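You operate a simulated robot arm through the tools that you are given. There is no shell and no other tool. Be economical: measure what you need, move in short steps, check, and stop when the job is done.

Carry out the task below with a simulated robot arm. There is one attempt and no reset: what you move stays moved.

## Task
Bolt down the blue washer with the last bolt from the block.
Fine: tighten it with the socket key from the upper drawer; put the key back in and shut the drawer. Where these are worked on the way, their far stop is far enough and under half their travel is too little: upper drawer.

The check looks at the end state, three seconds after you hand in, the way a careful person would. Anything else that was tipped, shoved, dropped, spilled or broken makes it a failure.

## Robot
A 7-joint arm with a four-finger gripper, fixed in place. Base frame: the origin is at the foot of the arm, x ahead of it, y to its left, z up; the work surface is at about z = 78. Readings come in cm, rad, newtons and seconds.
Its first joint turns from -1.204 to 3.002 rad. Payload 3.67 kg.
The TCP is the grasp point between the finger pads, 2.8 cm short of the fingertips. In the tool frame z runs along the fingers and y along their closing line. The gripper opens to 11.2 cm. The gripper's body begins 7.3 cm behind the TCP.
Orientation is told as [roll, pitch, yaw] about the base's x, y, z axes, in that order, counted from this pose: with the fingers straight down and closing along the base's y, the tool's x points along the base's -x, its y along +y and its z along -z.

## Interface
- The arm moves only by the tool arm_command. Its argument "motion" is a list of rows, each an object (a shift or turn left out is 0, a gripper value left out holds the last) with "angular": the turn, a rotation vector about the tool's x, y, z in units of 5 degrees (1.0 is 5 degrees), a list of three; "delta_pos": the shift along the tool's x, y, z in units of 30 mm (1.0 is 30 mm), a list of three; "gripper": the finger opening in cm, from 0 to 11.2. In form: [{"angular": [rx, ry, rz], "delta_pos": [tx, ty, tz], "gripper": gripper}, ...]. A call has 1 to 8 rows; each row shifts and turns the commanded pose from where the row before left it, along the tool's axes as they then stand. A call with a number of a shift or a turn outside -1 to 1 is refused whole. Each row takes 0.2 s and may step no farther than 5 cm and 0.15 rad from the row before; otherwise, or with a gripper value out of range, the whole call is refused. A pose out of reach is approached as far as the arm can. The call stops where the force on the tool passes 40 N (or 10 N more than at its start, if that is more) or the arm is blocked; 0.2 s more then pass. The fingers move at their own pace and stop on an object; they squeeze with about 37 N. The grip force told is the motor's: it shows also when the fingers shut on nothing. Time passes only in rows, and 0.2 s behind the last, so rows that do not move let the fingers close. The reply holds the time, the measured pose of the TCP, the force on the tool along the base axes, the opening and the grip force, in the units named above and with some noise, with the torque about the TCP (base axes, N m) and any sound that the robot's microphone picked up, and new pictures: "views" is both (left out), scene, wrist or none.
- Cameras (640 x 400 px; columns grow to the right, rows downward): "scene" is fixed at [4.94, 64.61, 156.58]; the picture's right is [-0.88, -0.48, 0.00], its down [-0.23, 0.42, -0.88] and it looks along [0.42, -0.77, -0.47] (base axes); focal length 368 px, centre (320, 200). "wrist" rides on the gripper at [6, -1.8, -10.4] in the tool frame; the picture's right is [0.29, 0.96, 0.00], its down [-0.80, 0.24, -0.55] and it looks along [-0.53, 0.16, 0.83] (tool axes); focal length 234 px, centre (320, 200). There is no depth. A picture from a camera that has moved, and an enlarged one, comes with that camera's place and axes in the base frame and with its lens. The place of the scene camera against the robot may be out by one fixed shift of up to 1.8 cm in any direction.
- lift_body(by): slides the trunk up (or, below 0, down) by that many cm; the arm rides with it, the base frame stays. It gives what a move gives, with no picture.
- zoom(camera, box): a new picture of the part [left, top, right, bottom] of that camera's present view, enlarged. No time passes.
- sign_off(): hands the job in; it is judged then, once.

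Work in short steps. Places have to be worked out from the pictures, the camera data and where the tool is seen: move nearer, look again, correct. Check each grasp and each placing, and mend what went wrong. You have 120 turns and 200 pictures in all, those below and enlarged ones among them. Open the gripper and draw the arm clear of the work before you hand the job in, unless the task says otherwise; then end with one line.

The tools are called after "Request:" as name(argument=value, ...) on one line, values as JSON. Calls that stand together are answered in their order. arm_command: Moves the arm, as the interface text tells. Its arguments: {"type":"object","properties":{"motion":{"type":"array"},"views":{"type":"string","enum":["both","scene","wrist","none"]}},"required":["motion"]} The other tools are called the same way: lift_body (by) slides the trunk up or down; zoom (camera, box) takes an enlarged picture of a part of a camera's view; sign_off () hands the job in.

At the start:

```text
clock: 0.0
ee_pos: [75.5, -45.27, 110.57]
tcp_rot: [0.001, 0.0, 0.0]
force: [0.2, -0.4, 0.5]
ft_torque: [-0.01, 0.01, -0.02]
grip_width: 11.22
gripper_force: 0.0
trunk travel left (down, up): [-47.5, 36.5]
```

scene: 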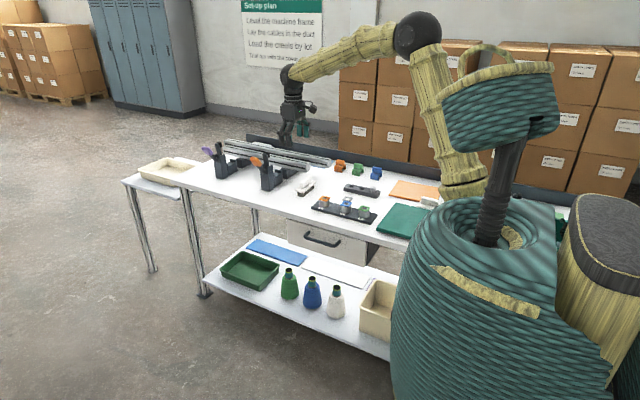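
wrist: 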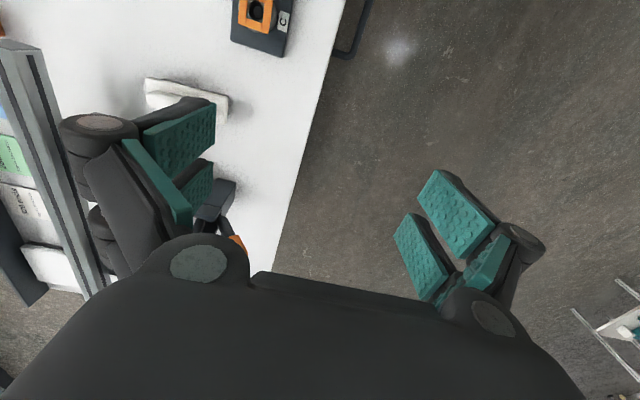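

I start by enlarging the work area to identify the block, the washers and the drawer.

Request:
zoom(camera="scene", box=[280, 150, 440, 250])

Request:
zoom(camera="scene", box=[180, 120, 340, 220])

```text
4.00 times, centred on (360, 200) of scene
camera zoom: at [4.94, 64.61, 156.58], right [-0.88, -0.48, 0.0], down [-0.23, 0.42, -0.88], along [0.42, -0.77, -0.47], focal length 1470 px, centre (160, 200)
```

zoom: 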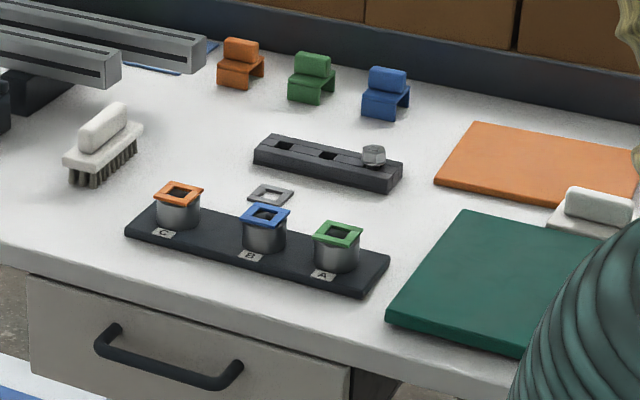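

```text
4.00 times, centred on (260, 170) of scene
camera zoom: at [4.94, 64.61, 156.58], right [-0.88, -0.48, 0.0], down [-0.23, 0.42, -0.88], along [0.42, -0.77, -0.47], focal length 1470 px, centre (560, 320)
```

zoom: 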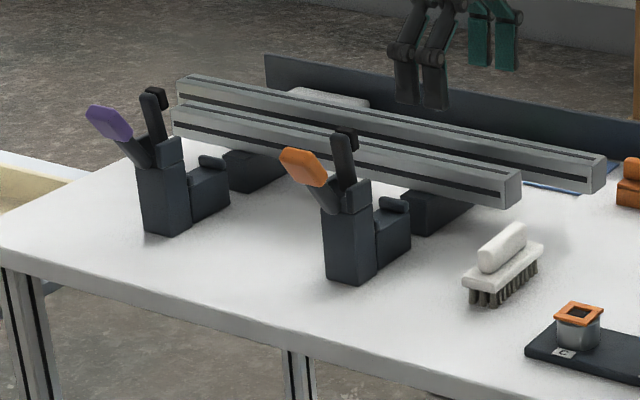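

The block holds one bolt, and the blue washer sits on post B. Now the drawer, and the rest of the bench.

Request:
zoom(camera="scene", box=[270, 200, 430, 300])

Request:
zoom(camera="scene", box=[315, 180, 395, 230])

Request:
zoom(camera="scene", box=[220, 0, 360, 88])

```text
4.00 times, centred on (350, 250) of scene
camera zoom: at [4.94, 64.61, 156.58], right [-0.88, -0.48, 0.0], down [-0.23, 0.42, -0.88], along [0.42, -0.77, -0.47], focal length 1470 px, centre (200, 0)
```

zoom: 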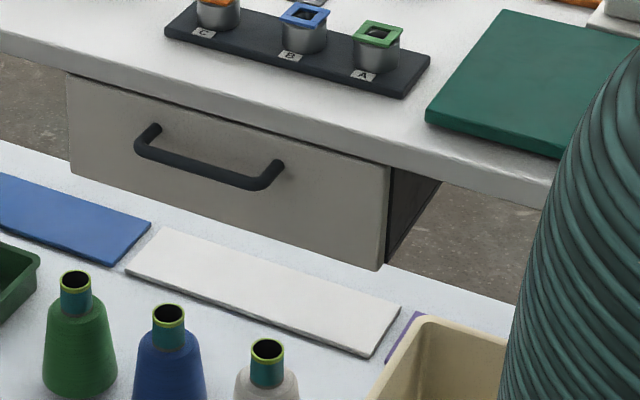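

```text
8.00 times, centred on (355, 205) of scene
camera zoom: at [4.94, 64.61, 156.58], right [-0.88, -0.48, 0.0], down [-0.23, 0.42, -0.88], along [0.42, -0.77, -0.47], focal length 2940 px, centre (40, 160)
```

zoom: 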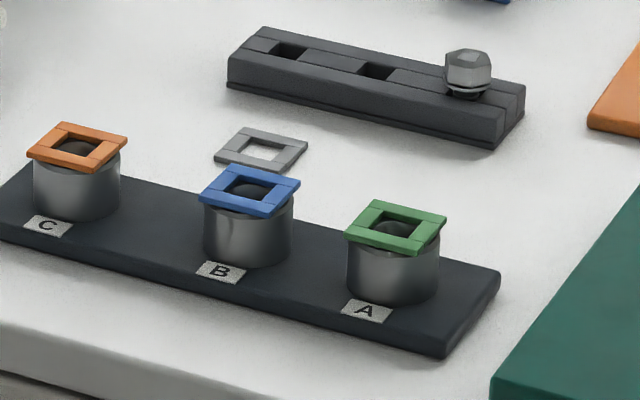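

```text
4.55 times, centred on (290, 44) of scene
camera zoom: at [4.94, 64.61, 156.58], right [-0.88, -0.48, 0.0], down [-0.23, 0.42, -0.88], along [0.42, -0.77, -0.47], focal length 1670 px, centre (456, 909)
```

zoom: 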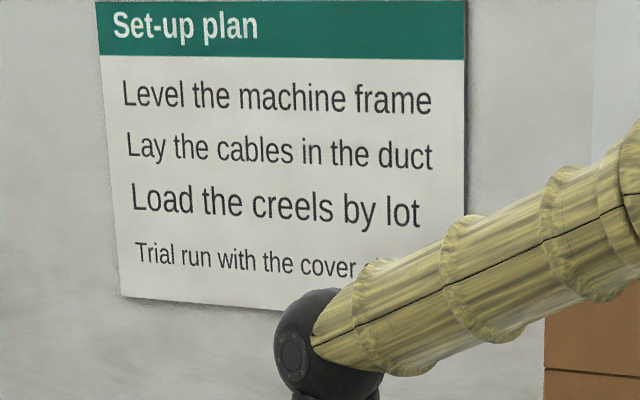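

The drawer with the bar handle is under the bench edge, facing +y. I move over the block and posts for a closer wrist look.

Request:
arm_command(motion=[{"delta_pos": [1, -0.5, 0.2]}, {"delta_pos": [1, -0.5, 0.2]}, {"delta_pos": [1, -0.5, 0.2]}, {"delta_pos": [1, -0.5, 0.2]}, {"delta_pos": [1, -0.5, 0.2]}, {"delta_pos": [1, -0.5, 0.2]}, {"delta_pos": [1, -0.5, 0.2]}, {"delta_pos": [1, -0.5, 0.2]}])

```text
clock: 1.8
ee_pos: [51.43, -57.37, 105.93]
tcp_rot: [0.0, 0.0, 0.001]
force: [-0.6, -0.1, 0.4]
ft_torque: [0.03, -0.02, 0.0]
grip_width: 11.21
gripper_force: 0.1
trunk travel left (down, up): [-47.5, 36.5]
camera wrist: at [45.44, -59.01, 116.43], right [-0.29, 0.96, 0.0], down [0.8, 0.24, 0.55], along [0.53, 0.16, -0.83], focal length 234 px, centre (320, 200)
```

scene: 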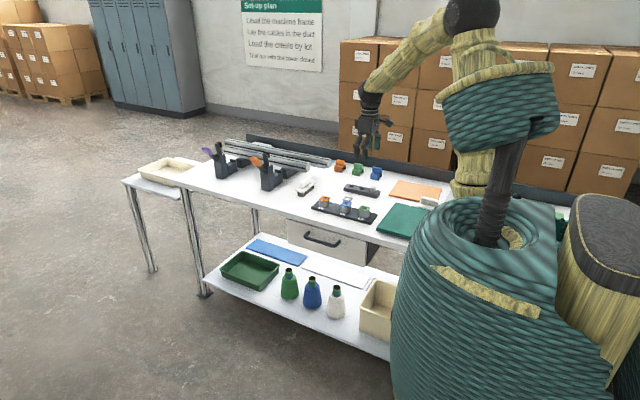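
wrist: 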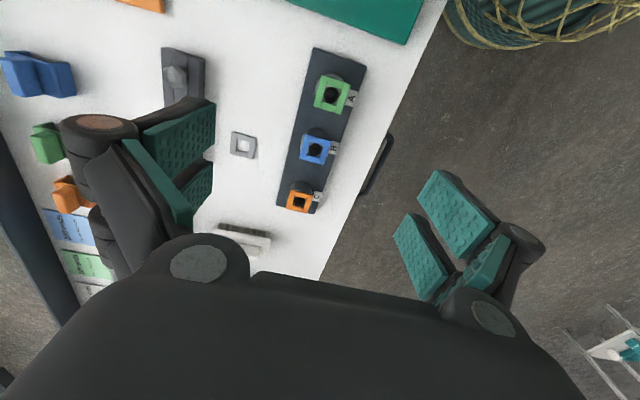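

Blue washer ≈(58.2,-55.6), bolt ≈(54,-75.6). I go above the bolt for a closer look.

Request:
arm_command(motion=[{"delta_pos": [-0.13, -1, 0.5], "gripper": 6}, {"delta_pos": [-0.13, -1, 0.5]}, {"delta_pos": [-0.13, -1, 0.5]}, {"delta_pos": [-0.13, -1, 0.5]}, {"delta_pos": [-0.13, -1, 0.5]}, {"delta_pos": [-0.13, -1, 0.5]}])

Request:
zoom(camera="scene", box=[320, 150, 400, 200])

```text
clock: 3.2
ee_pos: [53.87, -75.63, 96.54]
tcp_rot: [0.004, 0.001, -0.001]
force: [-0.7, -0.6, -1.3]
ft_torque: [0.02, -0.02, -0.02]
grip_width: 6.01
gripper_force: 0.0
trunk travel left (down, up): [-47.5, 36.5]
camera wrist: at [47.95, -77.36, 107.03], right [-0.29, 0.96, 0.0], down [0.8, 0.24, 0.55], along [0.53, 0.16, -0.83], focal length 234 px, centre (320, 200)
```

scene: 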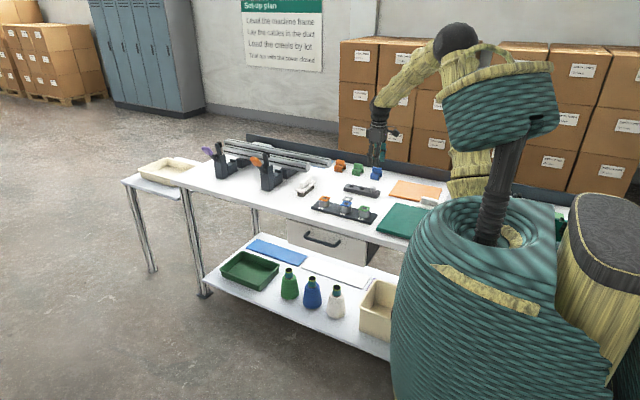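
wrist: 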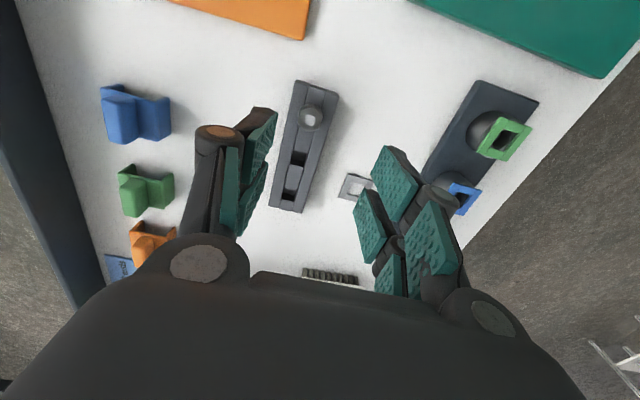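

```text
8.00 times, centred on (360, 175) of scene
camera zoom: at [4.94, 64.61, 156.58], right [-0.88, -0.48, 0.0], down [-0.23, 0.42, -0.88], along [0.42, -0.77, -0.47], focal length 2940 px, centre (0, 400)
```

zoom: 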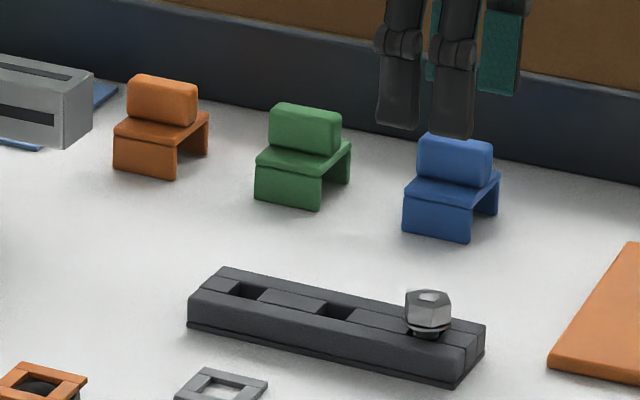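

Request:
zoom(camera="wrist", box=[272, 80, 352, 130])

Request:
zoom(camera="wrist", box=[400, 80, 560, 180])

```text
8.00 times, centred on (312, 105) of wrist
camera zoom: at [47.95, -77.36, 107.03], right [-0.29, 0.96, 0.0], down [0.8, 0.24, 0.55], along [0.53, 0.16, -0.83], focal length 1873 px, centre (384, 960)
```

zoom: 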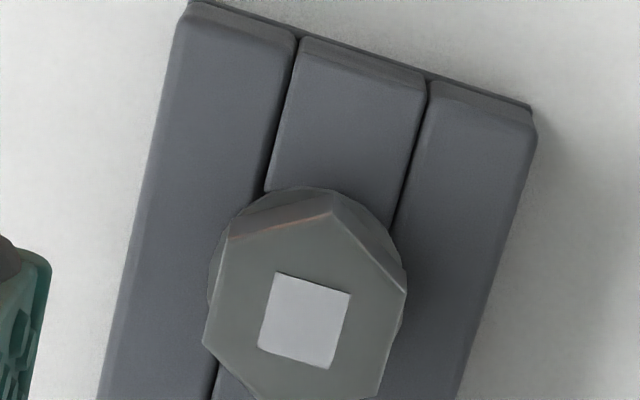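

```text
4.00 times, centred on (480, 130) of wrist
camera zoom: at [47.95, -77.36, 107.03], right [-0.29, 0.96, 0.0], down [0.8, 0.24, 0.55], along [0.53, 0.16, -0.83], focal length 937 px, centre (-320, 480)
```

zoom: 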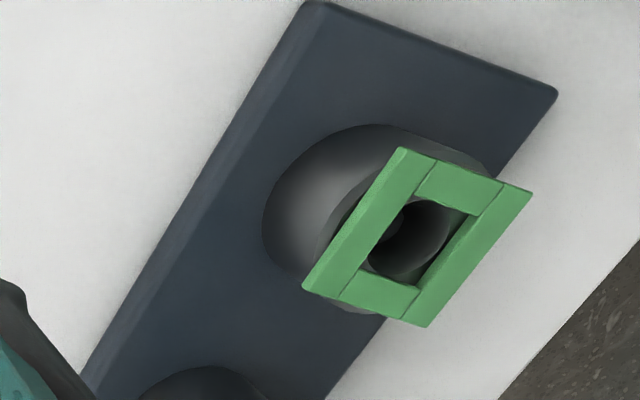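

Triangulated bolt head ≈(54.4,-76.5), flats parallel to x. I descend above it with a smaller opening.

Request:
arm_command(motion=[{"delta_pos": [-0.18, -0.29, 0.8], "gripper": 5}, {"delta_pos": [0, 0, 0.8]}, {"delta_pos": [0, 0, 0.8]}, {"delta_pos": [0, 0, 0.5]}])

Request:
zoom(camera="scene", box=[330, 160, 394, 200])

Request:
zoom(camera="wrist", box=[240, 100, 400, 200])

```text
clock: 4.2
ee_pos: [54.52, -76.29, 87.8]
tcp_rot: [0.001, 0.002, 0.0]
force: [-0.6, 0.3, -0.2]
ft_torque: [0.01, 0.01, 0.02]
grip_width: 4.99
gripper_force: 0.1
trunk travel left (down, up): [-47.5, 36.5]
camera wrist: at [48.43, -77.97, 98.32], right [-0.29, 0.96, 0.0], down [0.8, 0.24, 0.55], along [0.53, 0.16, -0.83], focal length 234 px, centre (320, 200)
```

scene: 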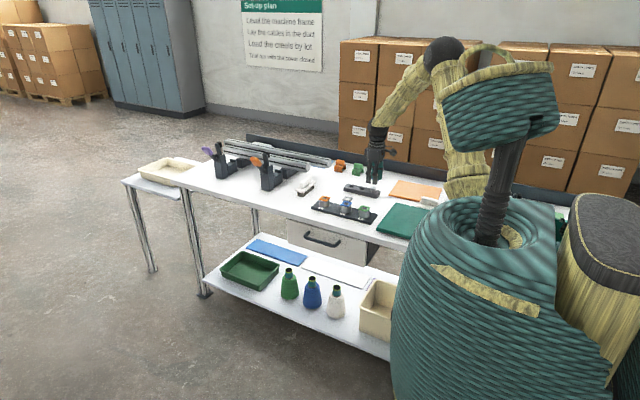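
wrist: 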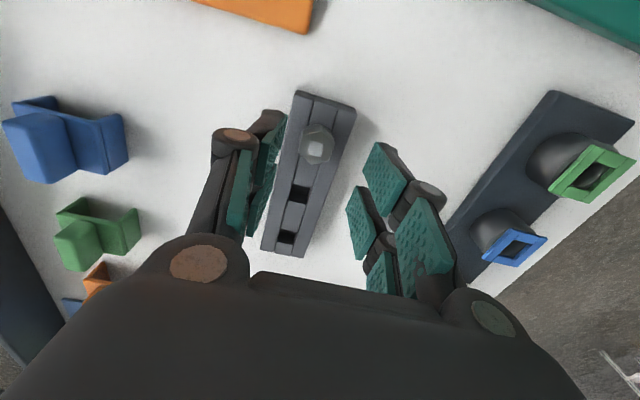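

```text
10.00 times, centred on (362, 180) of scene
camera zoom: at [4.94, 64.61, 156.58], right [-0.88, -0.48, 0.0], down [-0.23, 0.42, -0.88], along [0.42, -0.77, -0.47], focal length 3675 px, centre (-100, 400)
```

zoom: 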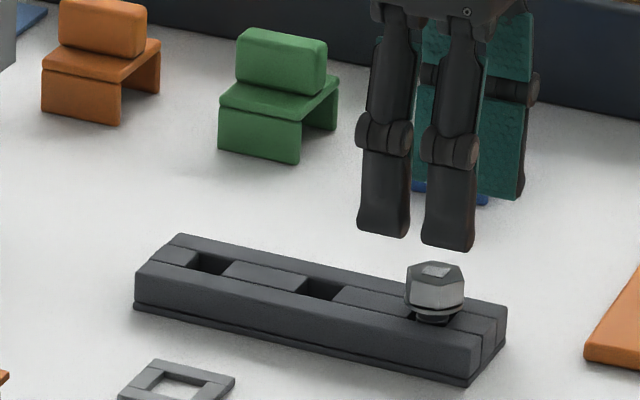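

```text
4.00 times, centred on (320, 150) of wrist
camera zoom: at [48.43, -77.97, 98.32], right [-0.29, 0.96, 0.0], down [0.8, 0.24, 0.55], along [0.53, 0.16, -0.83], focal length 937 px, centre (320, 400)
```

zoom: 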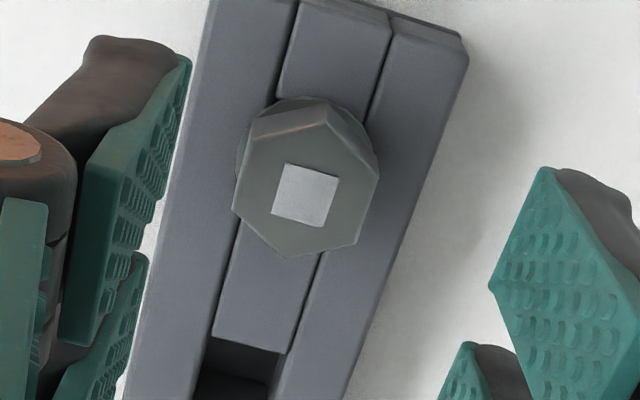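

Head top ≈82.7, block top ≈80.3. I lower to TCP z≈83.6 (tips ≈80.8) and close.

Request:
arm_command(motion=[{"delta_pos": [0.1, -0.07, 0.5]}, {"delta_pos": [0, 0, 0.5]}, {"delta_pos": [0, 0, 0.4]}, {"delta_pos": [0, 0, 0]}])

Request:
zoom(camera="scene", box=[330, 160, 394, 200])

Request:
zoom(camera="wrist", box=[240, 130, 400, 230])

```text
clock: 5.2
ee_pos: [54.04, -76.22, 83.75]
tcp_rot: [0.001, -0.002, 0.002]
force: [0.3, 0.0, 0.8]
ft_torque: [0.01, -0.02, -0.02]
grip_width: 5.0
gripper_force: 0.0
trunk travel left (down, up): [-47.5, 36.5]
camera wrist: at [48.09, -77.97, 94.36], right [-0.29, 0.96, 0.0], down [0.8, 0.24, 0.55], along [0.53, 0.16, -0.83], focal length 234 px, centre (320, 200)
```

scene: 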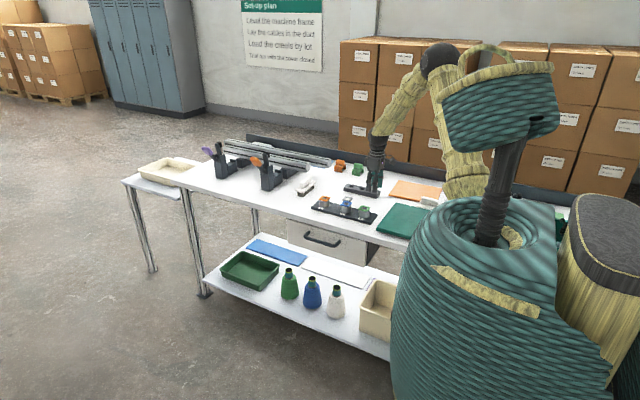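
wrist: 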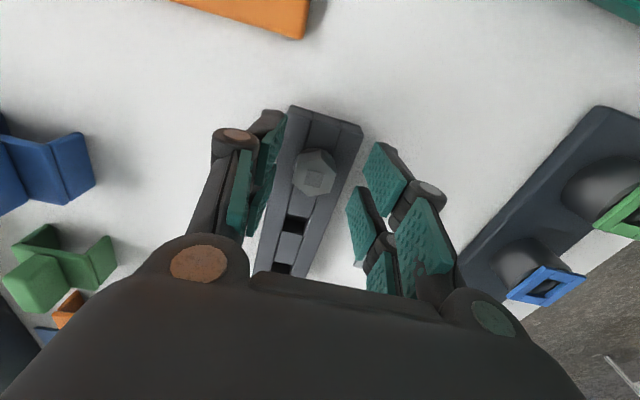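

```text
10.00 times, centred on (362, 180) of scene
camera zoom: at [4.94, 64.61, 156.58], right [-0.88, -0.48, 0.0], down [-0.23, 0.42, -0.88], along [0.42, -0.77, -0.47], focal length 3675 px, centre (-100, 400)
```

zoom: 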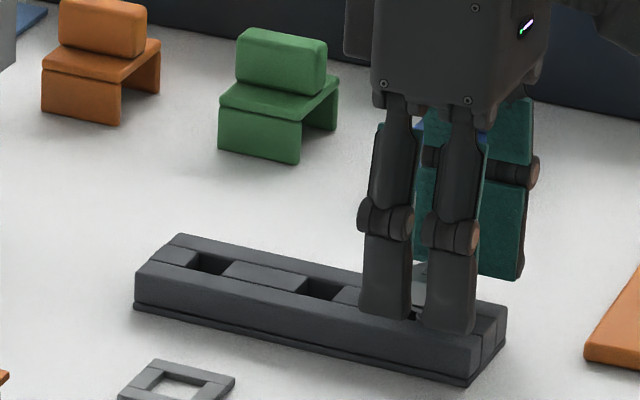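

```text
4.00 times, centred on (320, 180) of wrist
camera zoom: at [48.09, -77.97, 94.36], right [-0.29, 0.96, 0.0], down [0.8, 0.24, 0.55], along [0.53, 0.16, -0.83], focal length 937 px, centre (320, 280)
```

zoom: 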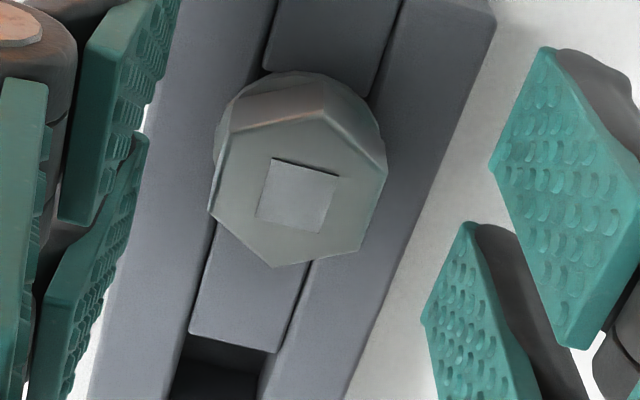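

The bolt is centred between the pads to within 0.3 cm. Correcting and closing.

Request:
arm_command(motion=[{"delta_pos": [0, -0.09, 0.03]}, {"gripper": 0}, {"gripper": 0}, {"gripper": 0}, {"gripper": 0}])

Request:
zoom(camera="wrist", box=[240, 130, 400, 230])

```text
clock: 6.4
ee_pos: [54.17, -76.55, 83.69]
tcp_rot: [0.001, 0.0, 0.0]
force: [-0.3, -0.6, 0.1]
ft_torque: [0.0, 0.0, -0.02]
grip_width: 2.32
gripper_force: 37.4
trunk travel left (down, up): [-47.5, 36.5]
camera wrist: at [48.12, -78.29, 94.24], right [-0.29, 0.96, 0.0], down [0.8, 0.24, 0.55], along [0.53, 0.16, -0.83], focal length 234 px, centre (320, 200)
```

scene: 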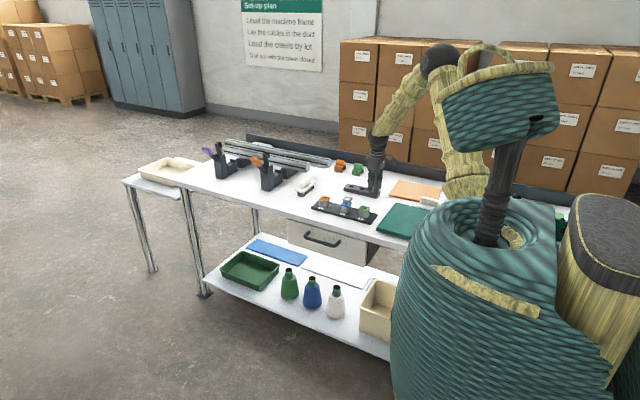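
wrist: 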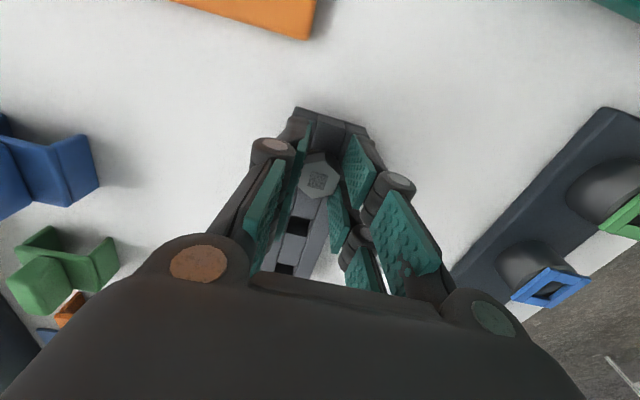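

```text
4.00 times, centred on (320, 180) of wrist
camera zoom: at [48.12, -78.29, 94.24], right [-0.29, 0.96, 0.0], down [0.8, 0.24, 0.55], along [0.53, 0.16, -0.83], focal length 937 px, centre (320, 280)
```

zoom: 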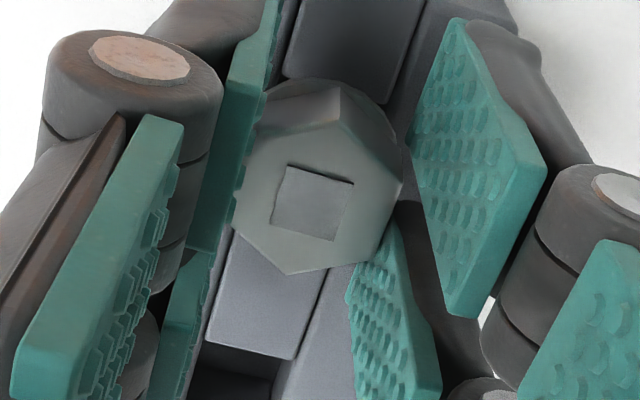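

Gripped at 2.32 cm. Lifting straight up.

Request:
arm_command(motion=[{"delta_pos": [0, 0, -0.5]}, {"delta_pos": [0, 0, -1]}, {"delta_pos": [0, 0, -1]}, {"delta_pos": [0, 0, -1]}, {"delta_pos": [0, 0, -1]}])

Request:
zoom(camera="scene", box=[314, 120, 410, 180])

Request:
zoom(camera="wrist", box=[240, 130, 400, 230])

```text
clock: 7.6
ee_pos: [54.22, -76.73, 97.41]
tcp_rot: [0.0, -0.001, 0.0]
force: [-0.5, -0.4, -0.5]
ft_torque: [0.0, 0.01, 0.02]
grip_width: 2.31
gripper_force: 36.3
trunk travel left (down, up): [-47.5, 36.5]
camera wrist: at [48.21, -78.37, 107.87], right [-0.29, 0.96, 0.0], down [0.8, 0.24, 0.55], along [0.53, 0.16, -0.83], focal length 234 px, centre (320, 200)
```

scene: 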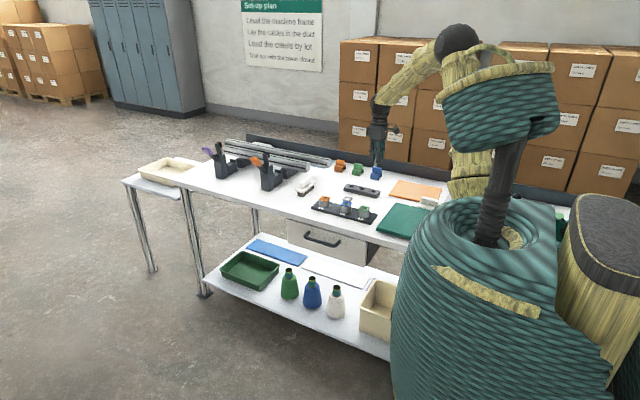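
wrist: 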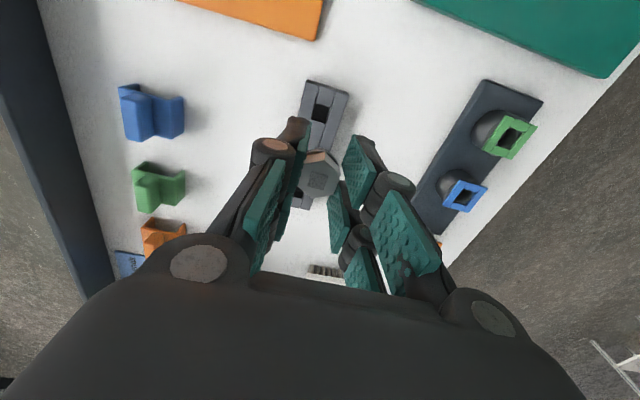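

```text
6.67 times, centred on (362, 150) of scene
camera zoom: at [4.94, 64.61, 156.58], right [-0.88, -0.48, 0.0], down [-0.23, 0.42, -0.88], along [0.42, -0.77, -0.47], focal length 2450 px, centre (40, 533)
```

zoom: 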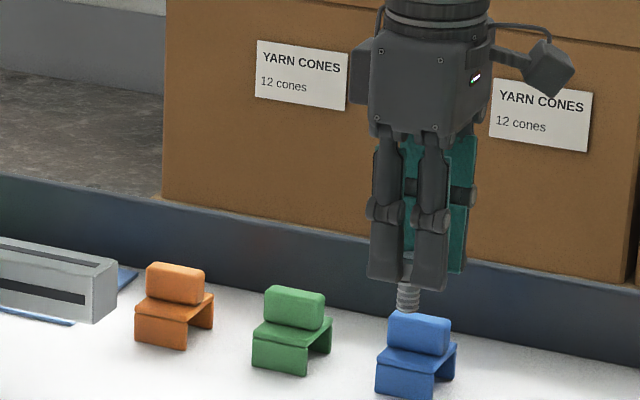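

```text
4.00 times, centred on (320, 180) of wrist
camera zoom: at [48.21, -78.37, 107.87], right [-0.29, 0.96, 0.0], down [0.8, 0.24, 0.55], along [0.53, 0.16, -0.83], focal length 937 px, centre (320, 280)
```

zoom: 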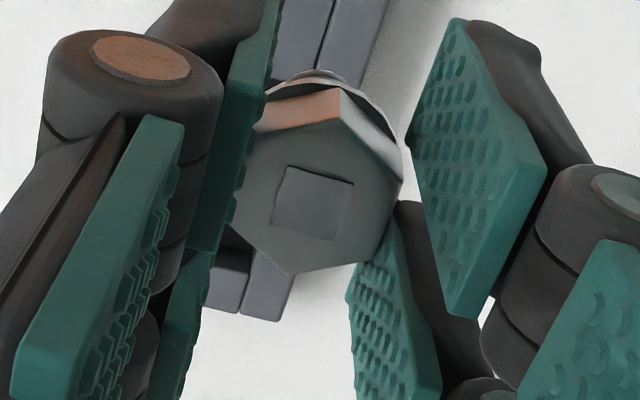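

The bolt is held upright. I measure the blue washer from here, then from a second viewpoint.

Request:
zoom(camera="wrist", box=[423, 171, 503, 221])

Request:
arm_command(motion=[{"delta_pos": [0.3, 1, 0]}, {"delta_pos": [0.3, 1, 0]}, {"delta_pos": [0.3, 1, 0]}, {"delta_pos": [0.3, 1, 0]}, {"delta_pos": [0.3, 1, 0]}, {"delta_pos": [0.3, 1, 0]}], views="wrist")

```text
8.00 times, centred on (463, 196) of wrist
camera zoom: at [48.21, -78.37, 107.87], right [-0.29, 0.96, 0.0], down [0.8, 0.24, 0.55], along [0.53, 0.16, -0.83], focal length 1873 px, centre (-824, 232)
```

zoom: 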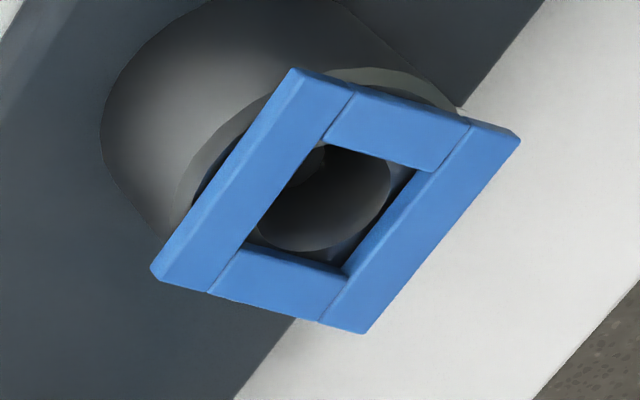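

```text
clock: 9.0
ee_pos: [48.79, -58.42, 97.43]
tcp_rot: [-0.001, -0.003, 0.0]
force: [-0.3, 0.1, -0.6]
ft_torque: [0.02, 0.0, -0.04]
grip_width: 2.34
gripper_force: 36.7
trunk travel left (down, up): [-47.5, 36.5]
camera wrist: at [42.8, -60.08, 107.82], right [-0.29, 0.96, 0.0], down [0.8, 0.24, 0.55], along [0.53, 0.16, -0.83], focal length 234 px, centre (320, 200)
```

wrist: 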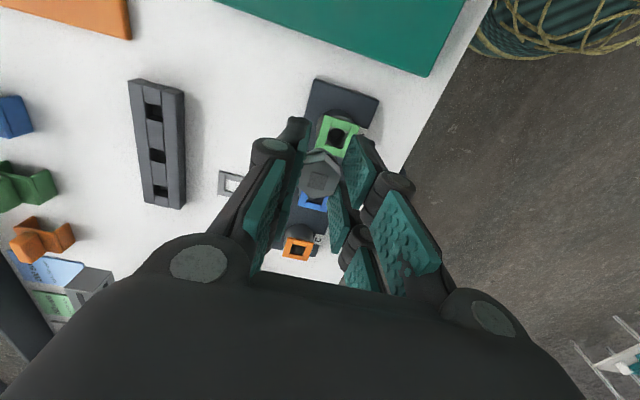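

Estimate: washer centre ≈(58.5,-55.5,82.3). I take an overhead look from farther out in x so the held bolt does not hide it.

Request:
arm_command(motion=[{"delta_pos": [-1, 0.1, 0]}, {"delta_pos": [-1, 0.1, 0]}, {"delta_pos": [-1, 0.1, 0]}, {"delta_pos": [-1, 0.1, 0]}, {"delta_pos": [-1, 0, 0]}, {"delta_pos": [-0.7, 0, 0]}], views="wrist")

Request:
zoom(camera="wrist", box=[300, 0, 428, 80])

```text
clock: 10.4
ee_pos: [65.94, -57.36, 97.13]
tcp_rot: [0.001, 0.001, 0.0]
force: [0.5, 0.1, -1.1]
ft_torque: [-0.01, 0.05, -0.04]
grip_width: 2.32
gripper_force: 36.7
trunk travel left (down, up): [-47.5, 36.5]
camera wrist: at [59.97, -58.99, 107.69], right [-0.29, 0.96, 0.0], down [0.8, 0.24, 0.55], along [0.53, 0.16, -0.83], focal length 234 px, centre (320, 200)
```

wrist: 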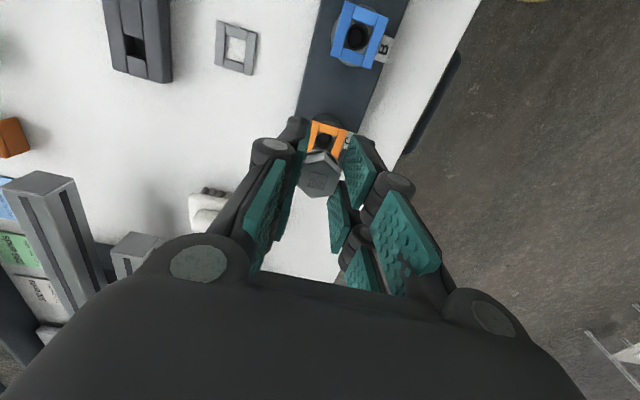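

```text
5.00 times, centred on (364, 40) of wrist
camera zoom: at [59.97, -58.99, 107.69], right [-0.29, 0.96, 0.0], down [0.8, 0.24, 0.55], along [0.53, 0.16, -0.83], focal length 1171 px, centre (100, 1000)
```

zoom: 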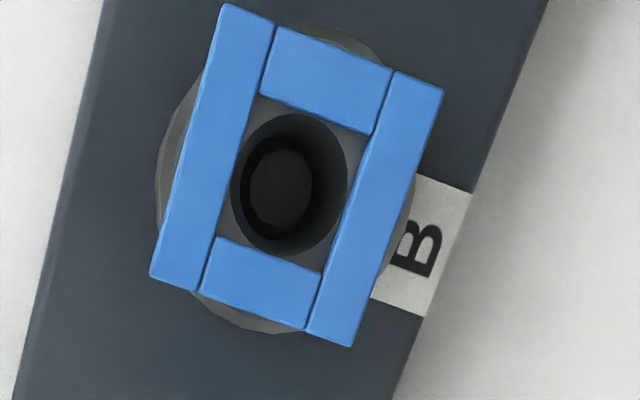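

Hole centre ≈(58.4,-55.8). I move over it and lower until the shank tip is about 2 cm above.

Request:
arm_command(motion=[{"delta_pos": [0.85, 0.17, 0]}, {"delta_pos": [0.85, 0.17, 0]}, {"delta_pos": [0.85, 0.18, 0]}, {"delta_pos": [0, 0, 0.9]}, {"delta_pos": [0, 0, 0.9]}, {"delta_pos": [0, 0, 0.8]}, {"delta_pos": [0, 0, 0]}], views="wrist")

Request:
zoom(camera="scene", box=[314, 170, 378, 210])

Request:
zoom(camera="wrist", box=[270, 130, 366, 190])

```text
clock: 12.0
ee_pos: [58.27, -55.8, 89.56]
tcp_rot: [0.0, -0.001, -0.002]
force: [-0.2, -0.1, -0.8]
ft_torque: [0.02, 0.03, -0.01]
grip_width: 2.32
gripper_force: 37.4
trunk travel left (down, up): [-47.5, 36.5]
camera wrist: at [52.2, -57.49, 100.05], right [-0.29, 0.96, 0.0], down [0.8, 0.24, 0.55], along [0.53, 0.16, -0.83], focal length 234 px, centre (320, 200)
```

wrist: 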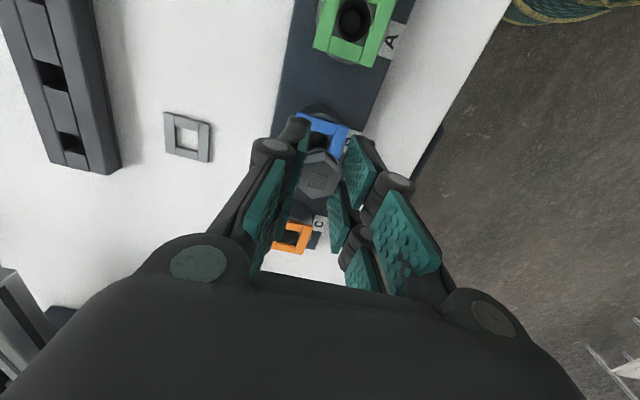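

```text
10.00 times, centred on (346, 190) of scene
camera zoom: at [4.94, 64.61, 156.58], right [-0.88, -0.48, 0.0], down [-0.23, 0.42, -0.88], along [0.42, -0.77, -0.47], focal length 3675 px, centre (60, 300)
```

zoom: 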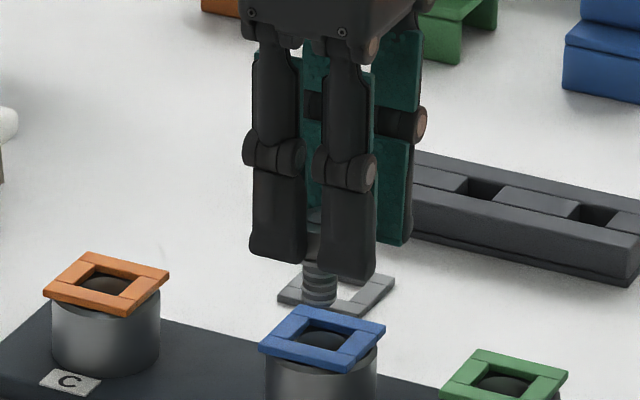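

```text
6.67 times, centred on (318, 160) of wrist
camera zoom: at [52.2, -57.49, 100.05], right [-0.29, 0.96, 0.0], down [0.8, 0.24, 0.55], along [0.53, 0.16, -0.83], focal length 1561 px, centre (333, 467)
```

zoom: 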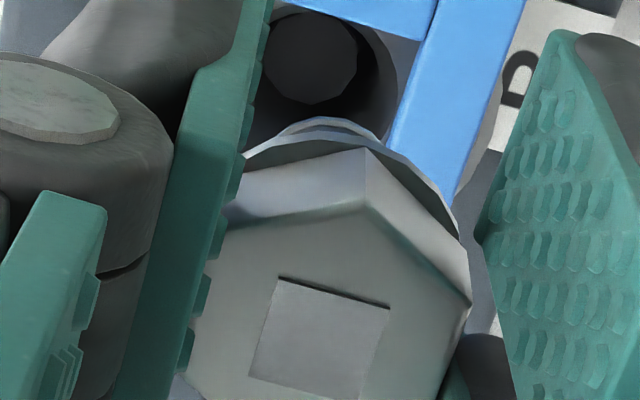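

Bolt needs ~0.17 cm in -x and 0.1 in -y. Correcting, then lowering carefully into the hole.

Request:
arm_command(motion=[{"delta_pos": [0.055, -0.033, 0.1]}, {"delta_pos": [0, 0, 0.3]}, {"delta_pos": [0, 0, 0.2]}, {"delta_pos": [0, 0, 0.2]}, {"delta_pos": [0, 0, 0]}], views="none")

Request:
zoom(camera="scene", box=[314, 170, 378, 210])

```text
clock: 13.2
ee_pos: [57.96, -56.01, 87.09]
tcp_rot: [-0.001, 0.0, 0.002]
force: [-1.0, -0.4, -1.3]
ft_torque: [-0.01, 0.02, 0.03]
grip_width: 2.3
gripper_force: 37.3
trunk travel left (down, up): [-47.5, 36.5]
```

```text
10.00 times, centred on (346, 190) of scene
camera zoom: at [4.94, 64.61, 156.58], right [-0.88, -0.48, 0.0], down [-0.23, 0.42, -0.88], along [0.42, -0.77, -0.47], focal length 3675 px, centre (60, 300)
```

zoom: 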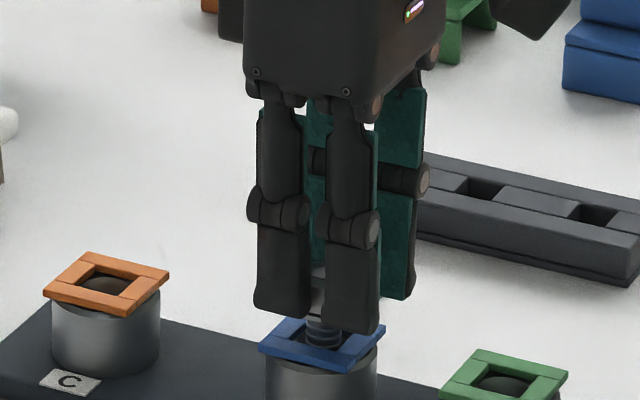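

The shank is entering the washer hole, with no contact force. Continuing down gently.

Request:
arm_command(motion=[{"delta_pos": [-0.02, 0, 0.15]}, {"delta_pos": [0, 0, 0.15]}, {"delta_pos": [0, 0, 0.12]}, {"delta_pos": [0, 0, 0]}], views="wrist")

Request:
zoom(camera="scene", box=[314, 170, 378, 210])

```text
clock: 14.2
ee_pos: [58.1, -56.0, 85.97]
tcp_rot: [-0.001, -0.004, 0.0]
force: [2.7, -10.7, 26.3]
ft_torque: [-0.07, -0.31, -0.1]
grip_width: 2.27
gripper_force: 37.2
trunk travel left (down, up): [-47.5, 36.5]
camera wrist: at [52.1, -57.63, 96.4], right [-0.29, 0.96, 0.0], down [0.8, 0.24, 0.56], along [0.53, 0.16, -0.83], focal length 234 px, centre (320, 200)
```

wrist: 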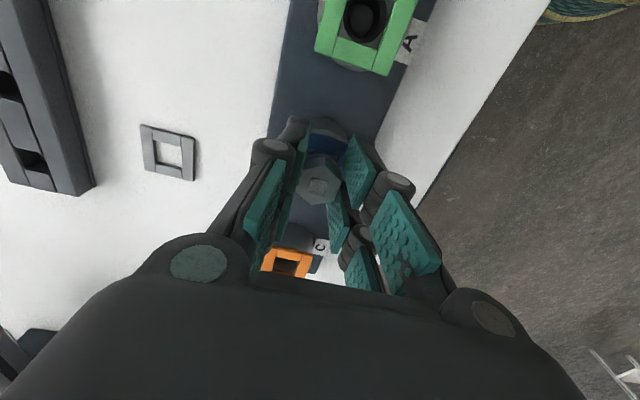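

```text
10.00 times, centred on (346, 190) of scene
camera zoom: at [4.94, 64.61, 156.58], right [-0.88, -0.48, 0.0], down [-0.23, 0.42, -0.88], along [0.42, -0.77, -0.47], focal length 3675 px, centre (60, 300)
```

zoom: 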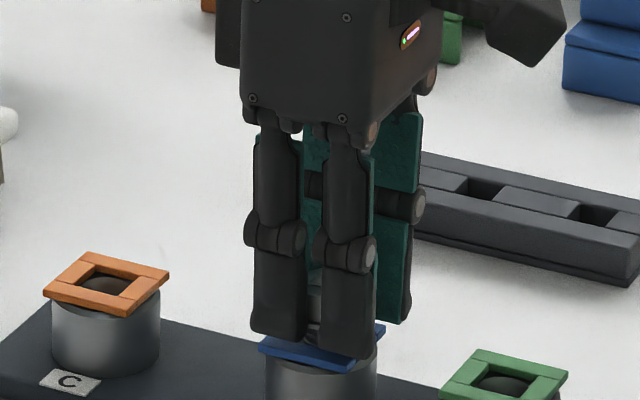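

Contact: 26 N up, -10.7 N in y. Let me look closely to see what touches.

Request:
zoom(camera="scene", box=[330, 190, 362, 210])

Request:
zoom(camera="wrist", box=[280, 110, 376, 170])

```text
16.00 times, centred on (346, 200) of scene
camera zoom: at [4.94, 64.61, 156.58], right [-0.88, -0.48, 0.0], down [-0.23, 0.42, -0.88], along [0.42, -0.77, -0.47], focal length 5880 px, centre (-96, 200)
```

zoom: 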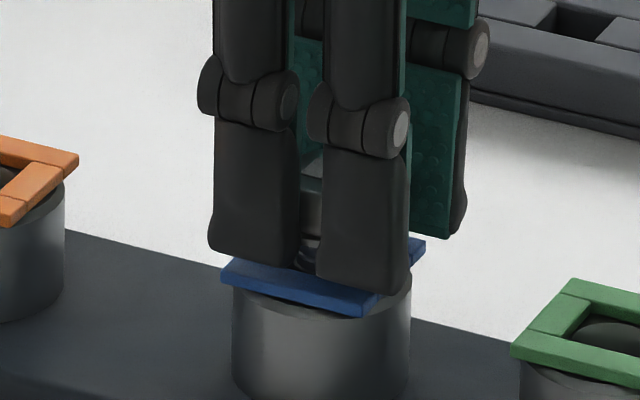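

```text
6.67 times, centred on (328, 140) of wrist
camera zoom: at [52.1, -57.63, 96.4], right [-0.29, 0.96, 0.0], down [0.8, 0.24, 0.56], along [0.53, 0.16, -0.83], focal length 1561 px, centre (267, 600)
```

zoom: 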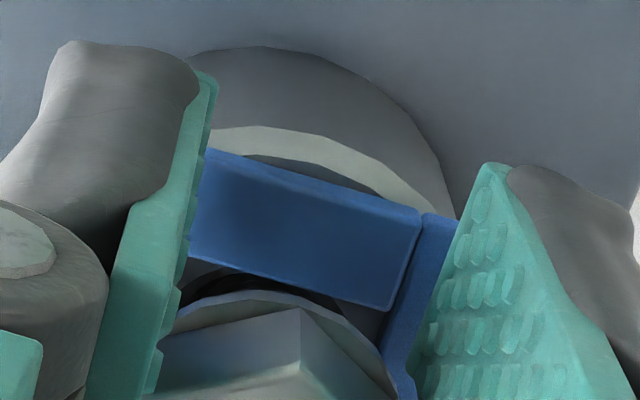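

The shank tip is on the inner rim; reaction asks for -y. I lift a little, shift -y 0.15 and lower again.

Request:
arm_command(motion=[{"delta_pos": [0, 0, -0.1]}, {"delta_pos": [-0.015, -0.05, 0]}, {"delta_pos": [0, 0, 0.1]}, {"delta_pos": [0, 0, 0.03]}, {"delta_pos": [0, 0, 0]}], views="none")

```text
clock: 15.4
ee_pos: [58.24, -55.97, 85.98]
tcp_rot: [-0.002, 0.0, -0.001]
force: [2.0, 1.4, 26.3]
ft_torque: [0.13, 0.09, 0.0]
grip_width: 2.31
gripper_force: 37.5
trunk travel left (down, up): [-47.5, 36.5]
```

No more sideways force, yet still stopped at z 85.98, perhaps at the thread start. I ease the pressure and try turning the bolt clockwise by hand a little.

Request:
arm_command(motion=[{"delta_pos": [0, 0, -0.02]}, {"angular": [0, 0, 1]}, {"angular": [0, 0, 1]}, {"angular": [0, 0, 1]}, {"angular": [0, 0, 1]}, {"angular": [0, 0, 1]}, {"angular": [0, 0, 1]}], views="wrist")

Request:
zoom(camera="scene", box=[330, 190, 362, 210])

```text
clock: 17.0
ee_pos: [58.16, -55.79, 85.81]
tcp_rot: [-0.003, 0.0, -0.524]
force: [10.2, 22.4, 15.7]
ft_torque: [0.47, -0.44, 0.08]
grip_width: 2.27
gripper_force: 37.5
trunk travel left (down, up): [-47.5, 36.5]
camera wrist: at [52.11, -54.23, 96.37], right [0.23, 0.97, 0.0], down [0.81, -0.19, 0.55], along [0.54, -0.13, -0.83], focal length 234 px, centre (320, 200)
```

wrist: 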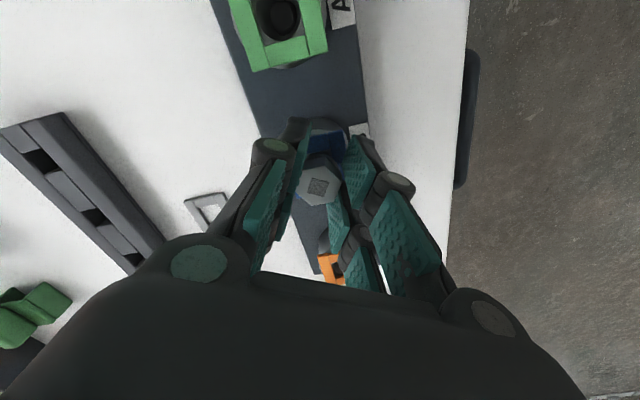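

```text
16.00 times, centred on (346, 200) of scene
camera zoom: at [4.94, 64.61, 156.58], right [-0.88, -0.48, 0.0], down [-0.23, 0.42, -0.88], along [0.42, -0.77, -0.47], focal length 5880 px, centre (-96, 200)
```

zoom: 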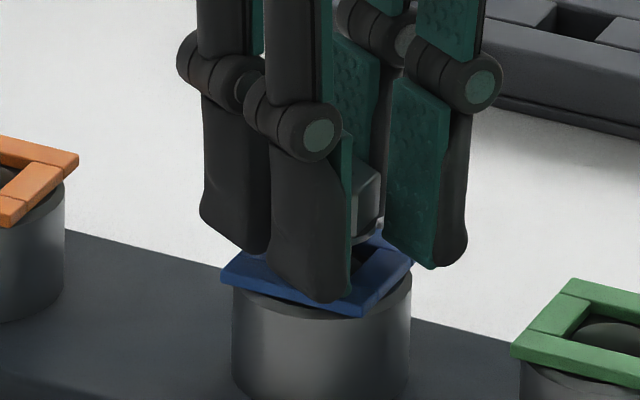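

Lateral load 24 N along tool y now; the shank is held by the hole walls. I relax sideways toward the reaction.

Request:
arm_command(motion=[{"delta_pos": [0, 0.05, 0]}, {"delta_pos": [0, 0.02, 0]}, {"delta_pos": [0, 0, 0]}], views="none")

```text
clock: 17.8
ee_pos: [58.1, -55.72, 85.92]
tcp_rot: [-0.001, 0.0, -0.524]
force: [5.0, 15.0, 14.3]
ft_torque: [0.33, -0.27, 0.08]
grip_width: 2.29
gripper_force: 36.9
trunk travel left (down, up): [-47.5, 36.5]
```

Request:
arm_command(motion=[{"delta_pos": [0, 0.06, 0]}, {"delta_pos": [0, 0.05, 0]}, {"delta_pos": [0, 0, 0]}], views="wrist")

Request:
zoom(camera="wrist", box=[270, 110, 366, 170])

Request:
zoom(camera="scene", box=[330, 190, 362, 210])

```text
clock: 18.6
ee_pos: [58.25, -55.7, 85.85]
tcp_rot: [-0.001, -0.002, -0.525]
force: [-9.9, -17.4, 17.0]
ft_torque: [-0.38, 0.12, -0.09]
grip_width: 2.29
gripper_force: 36.9
trunk travel left (down, up): [-47.5, 36.5]
camera wrist: at [52.1, -54.21, 96.34], right [0.23, 0.97, 0.0], down [0.81, -0.19, 0.56], along [0.54, -0.13, -0.83], focal length 234 px, centre (320, 200)
```

wrist: 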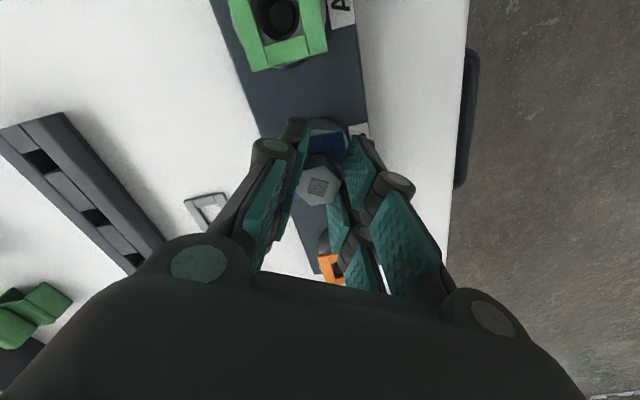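

```text
6.67 times, centred on (318, 140) of wrist
camera zoom: at [52.1, -54.21, 96.34], right [0.23, 0.97, 0.0], down [0.81, -0.19, 0.56], along [0.54, -0.13, -0.83], focal length 1561 px, centre (333, 600)
```

zoom: 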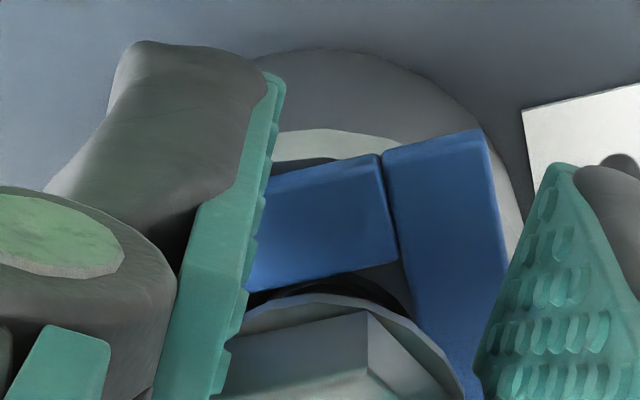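

```text
16.00 times, centred on (346, 200) of scene
camera zoom: at [4.94, 64.61, 156.58], right [-0.88, -0.48, 0.0], down [-0.23, 0.42, -0.88], along [0.42, -0.77, -0.47], focal length 5880 px, centre (-96, 200)
```

zoom: 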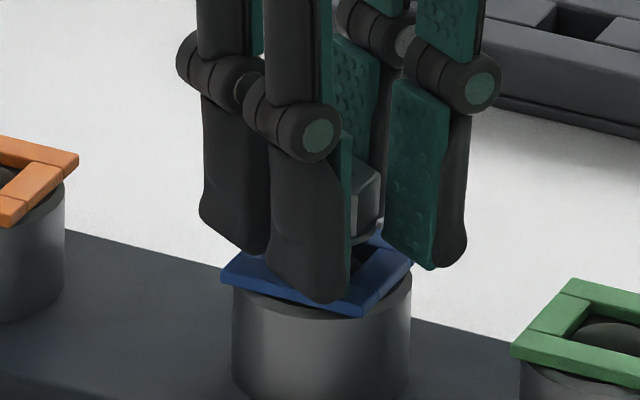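

The hole holds the shank laterally with centre about midway. I recentre and press slightly to see if it seats further.

Request:
arm_command(motion=[{"delta_pos": [0, -0.06, 0]}, {"delta_pos": [0, 0, 0.02]}, {"delta_pos": [0, 0, 0.02]}, {"delta_pos": [0, 0, 0]}], views="none")

```text
clock: 19.6
ee_pos: [58.09, -55.82, 85.81]
tcp_rot: [0.002, -0.005, -0.524]
force: [-8.8, -19.5, 28.0]
ft_torque: [-0.41, 0.15, -0.1]
grip_width: 2.27
gripper_force: 37.3
trunk travel left (down, up): [-47.5, 36.5]
```

Request:
arm_command(motion=[{"delta_pos": [0, -0.02, -0.06]}, {"delta_pos": [0, -0.02, 0]}, {"delta_pos": [0, 0, 0]}], views="none")

```text
clock: 20.4
ee_pos: [58.17, -55.78, 85.74]
tcp_rot: [0.002, 0.0, -0.524]
force: [-7.3, -5.9, 11.6]
ft_torque: [-0.3, -0.4, -0.04]
grip_width: 2.27
gripper_force: 37.0
trunk travel left (down, up): [-47.5, 36.5]
```

Nearly relaxed. One more small relief, then open the fingers and check that the bolt stands.

Request:
arm_command(motion=[{"delta_pos": [0.02, -0.03, -0.03]}, {"delta_pos": [0, 0, 0]}, {"gripper": 3.2}, {"gripper": 3.2}], views="none")

Request:
zoom(camera="scene", box=[330, 190, 362, 210])

Request:
zoom(camera="wrist", box=[240, 110, 400, 210])

```text
clock: 21.4
ee_pos: [58.14, -55.92, 85.89]
tcp_rot: [-0.001, 0.0, -0.525]
force: [0.2, 0.7, 0.6]
ft_torque: [0.0, 0.05, 0.0]
grip_width: 3.2
gripper_force: 0.2
trunk travel left (down, up): [-47.5, 36.5]
```

```text
16.00 times, centred on (346, 200) of scene
camera zoom: at [4.94, 64.61, 156.58], right [-0.88, -0.48, 0.0], down [-0.23, 0.42, -0.88], along [0.42, -0.77, -0.47], focal length 5880 px, centre (-96, 200)
```

zoom: 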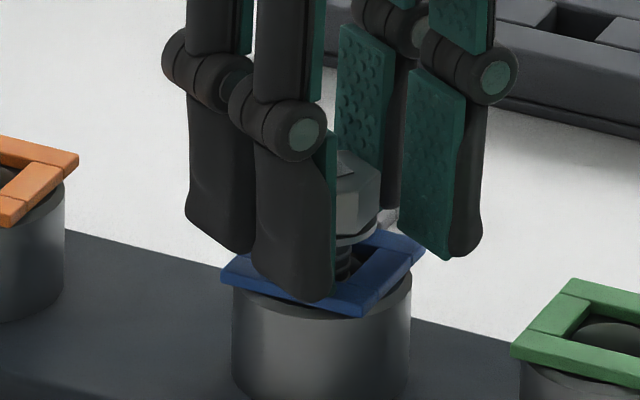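

```text
4.00 times, centred on (320, 160) of wrist
camera zoom: at [52.17, -54.41, 96.43], right [0.23, 0.97, 0.0], down [0.81, -0.19, 0.55], along [0.54, -0.13, -0.83], focal length 937 px, centre (320, 360)
```

zoom: 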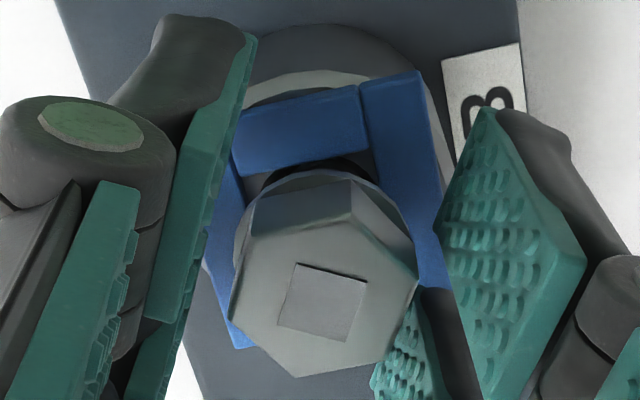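

The bolt stands free in the hole. I draw straight up and look at it.

Request:
arm_command(motion=[{"gripper": 4, "delta_pos": [0, 0, -0.2]}, {"delta_pos": [0, 0, -1]}, {"delta_pos": [0, 0, -1]}, {"delta_pos": [0, 0, -1]}, {"delta_pos": [0, 0, -1]}], views="wrist")

Request:
zoom(camera="scene", box=[322, 185, 370, 215])

```text
clock: 22.6
ee_pos: [58.09, -55.86, 98.55]
tcp_rot: [0.0, 0.0, -0.523]
force: [-0.2, 0.4, 0.9]
ft_torque: [0.0, 0.01, 0.03]
grip_width: 4.0
gripper_force: 0.2
trunk travel left (down, up): [-47.5, 36.5]
camera wrist: at [51.99, -54.35, 109.08], right [0.23, 0.97, 0.0], down [0.81, -0.19, 0.55], along [0.54, -0.13, -0.83], focal length 234 px, centre (320, 200)
```

wrist: 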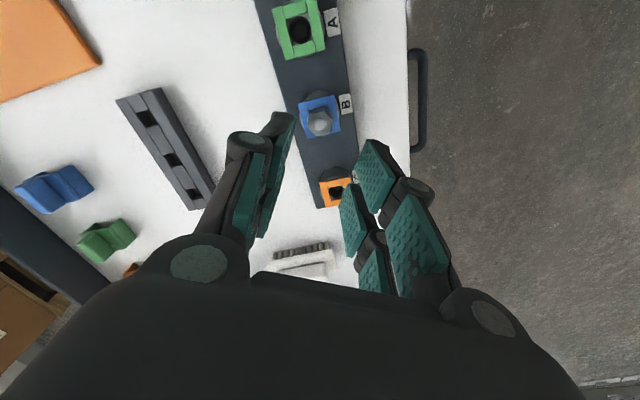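

```text
13.33 times, centred on (346, 200) of scene
camera zoom: at [4.94, 64.61, 156.58], right [-0.88, -0.48, 0.0], down [-0.23, 0.42, -0.88], along [0.42, -0.77, -0.47], focal length 4900 px, centre (-27, 200)
```

zoom: 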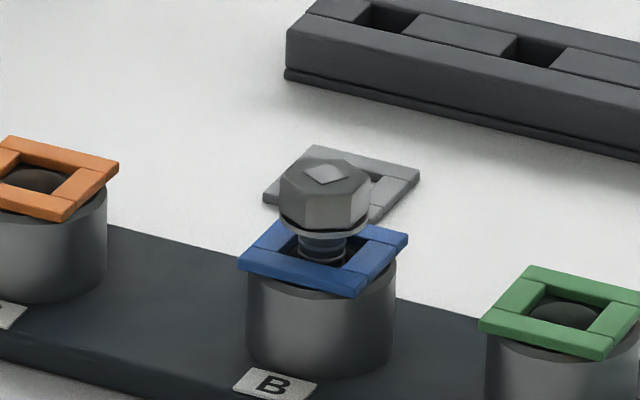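

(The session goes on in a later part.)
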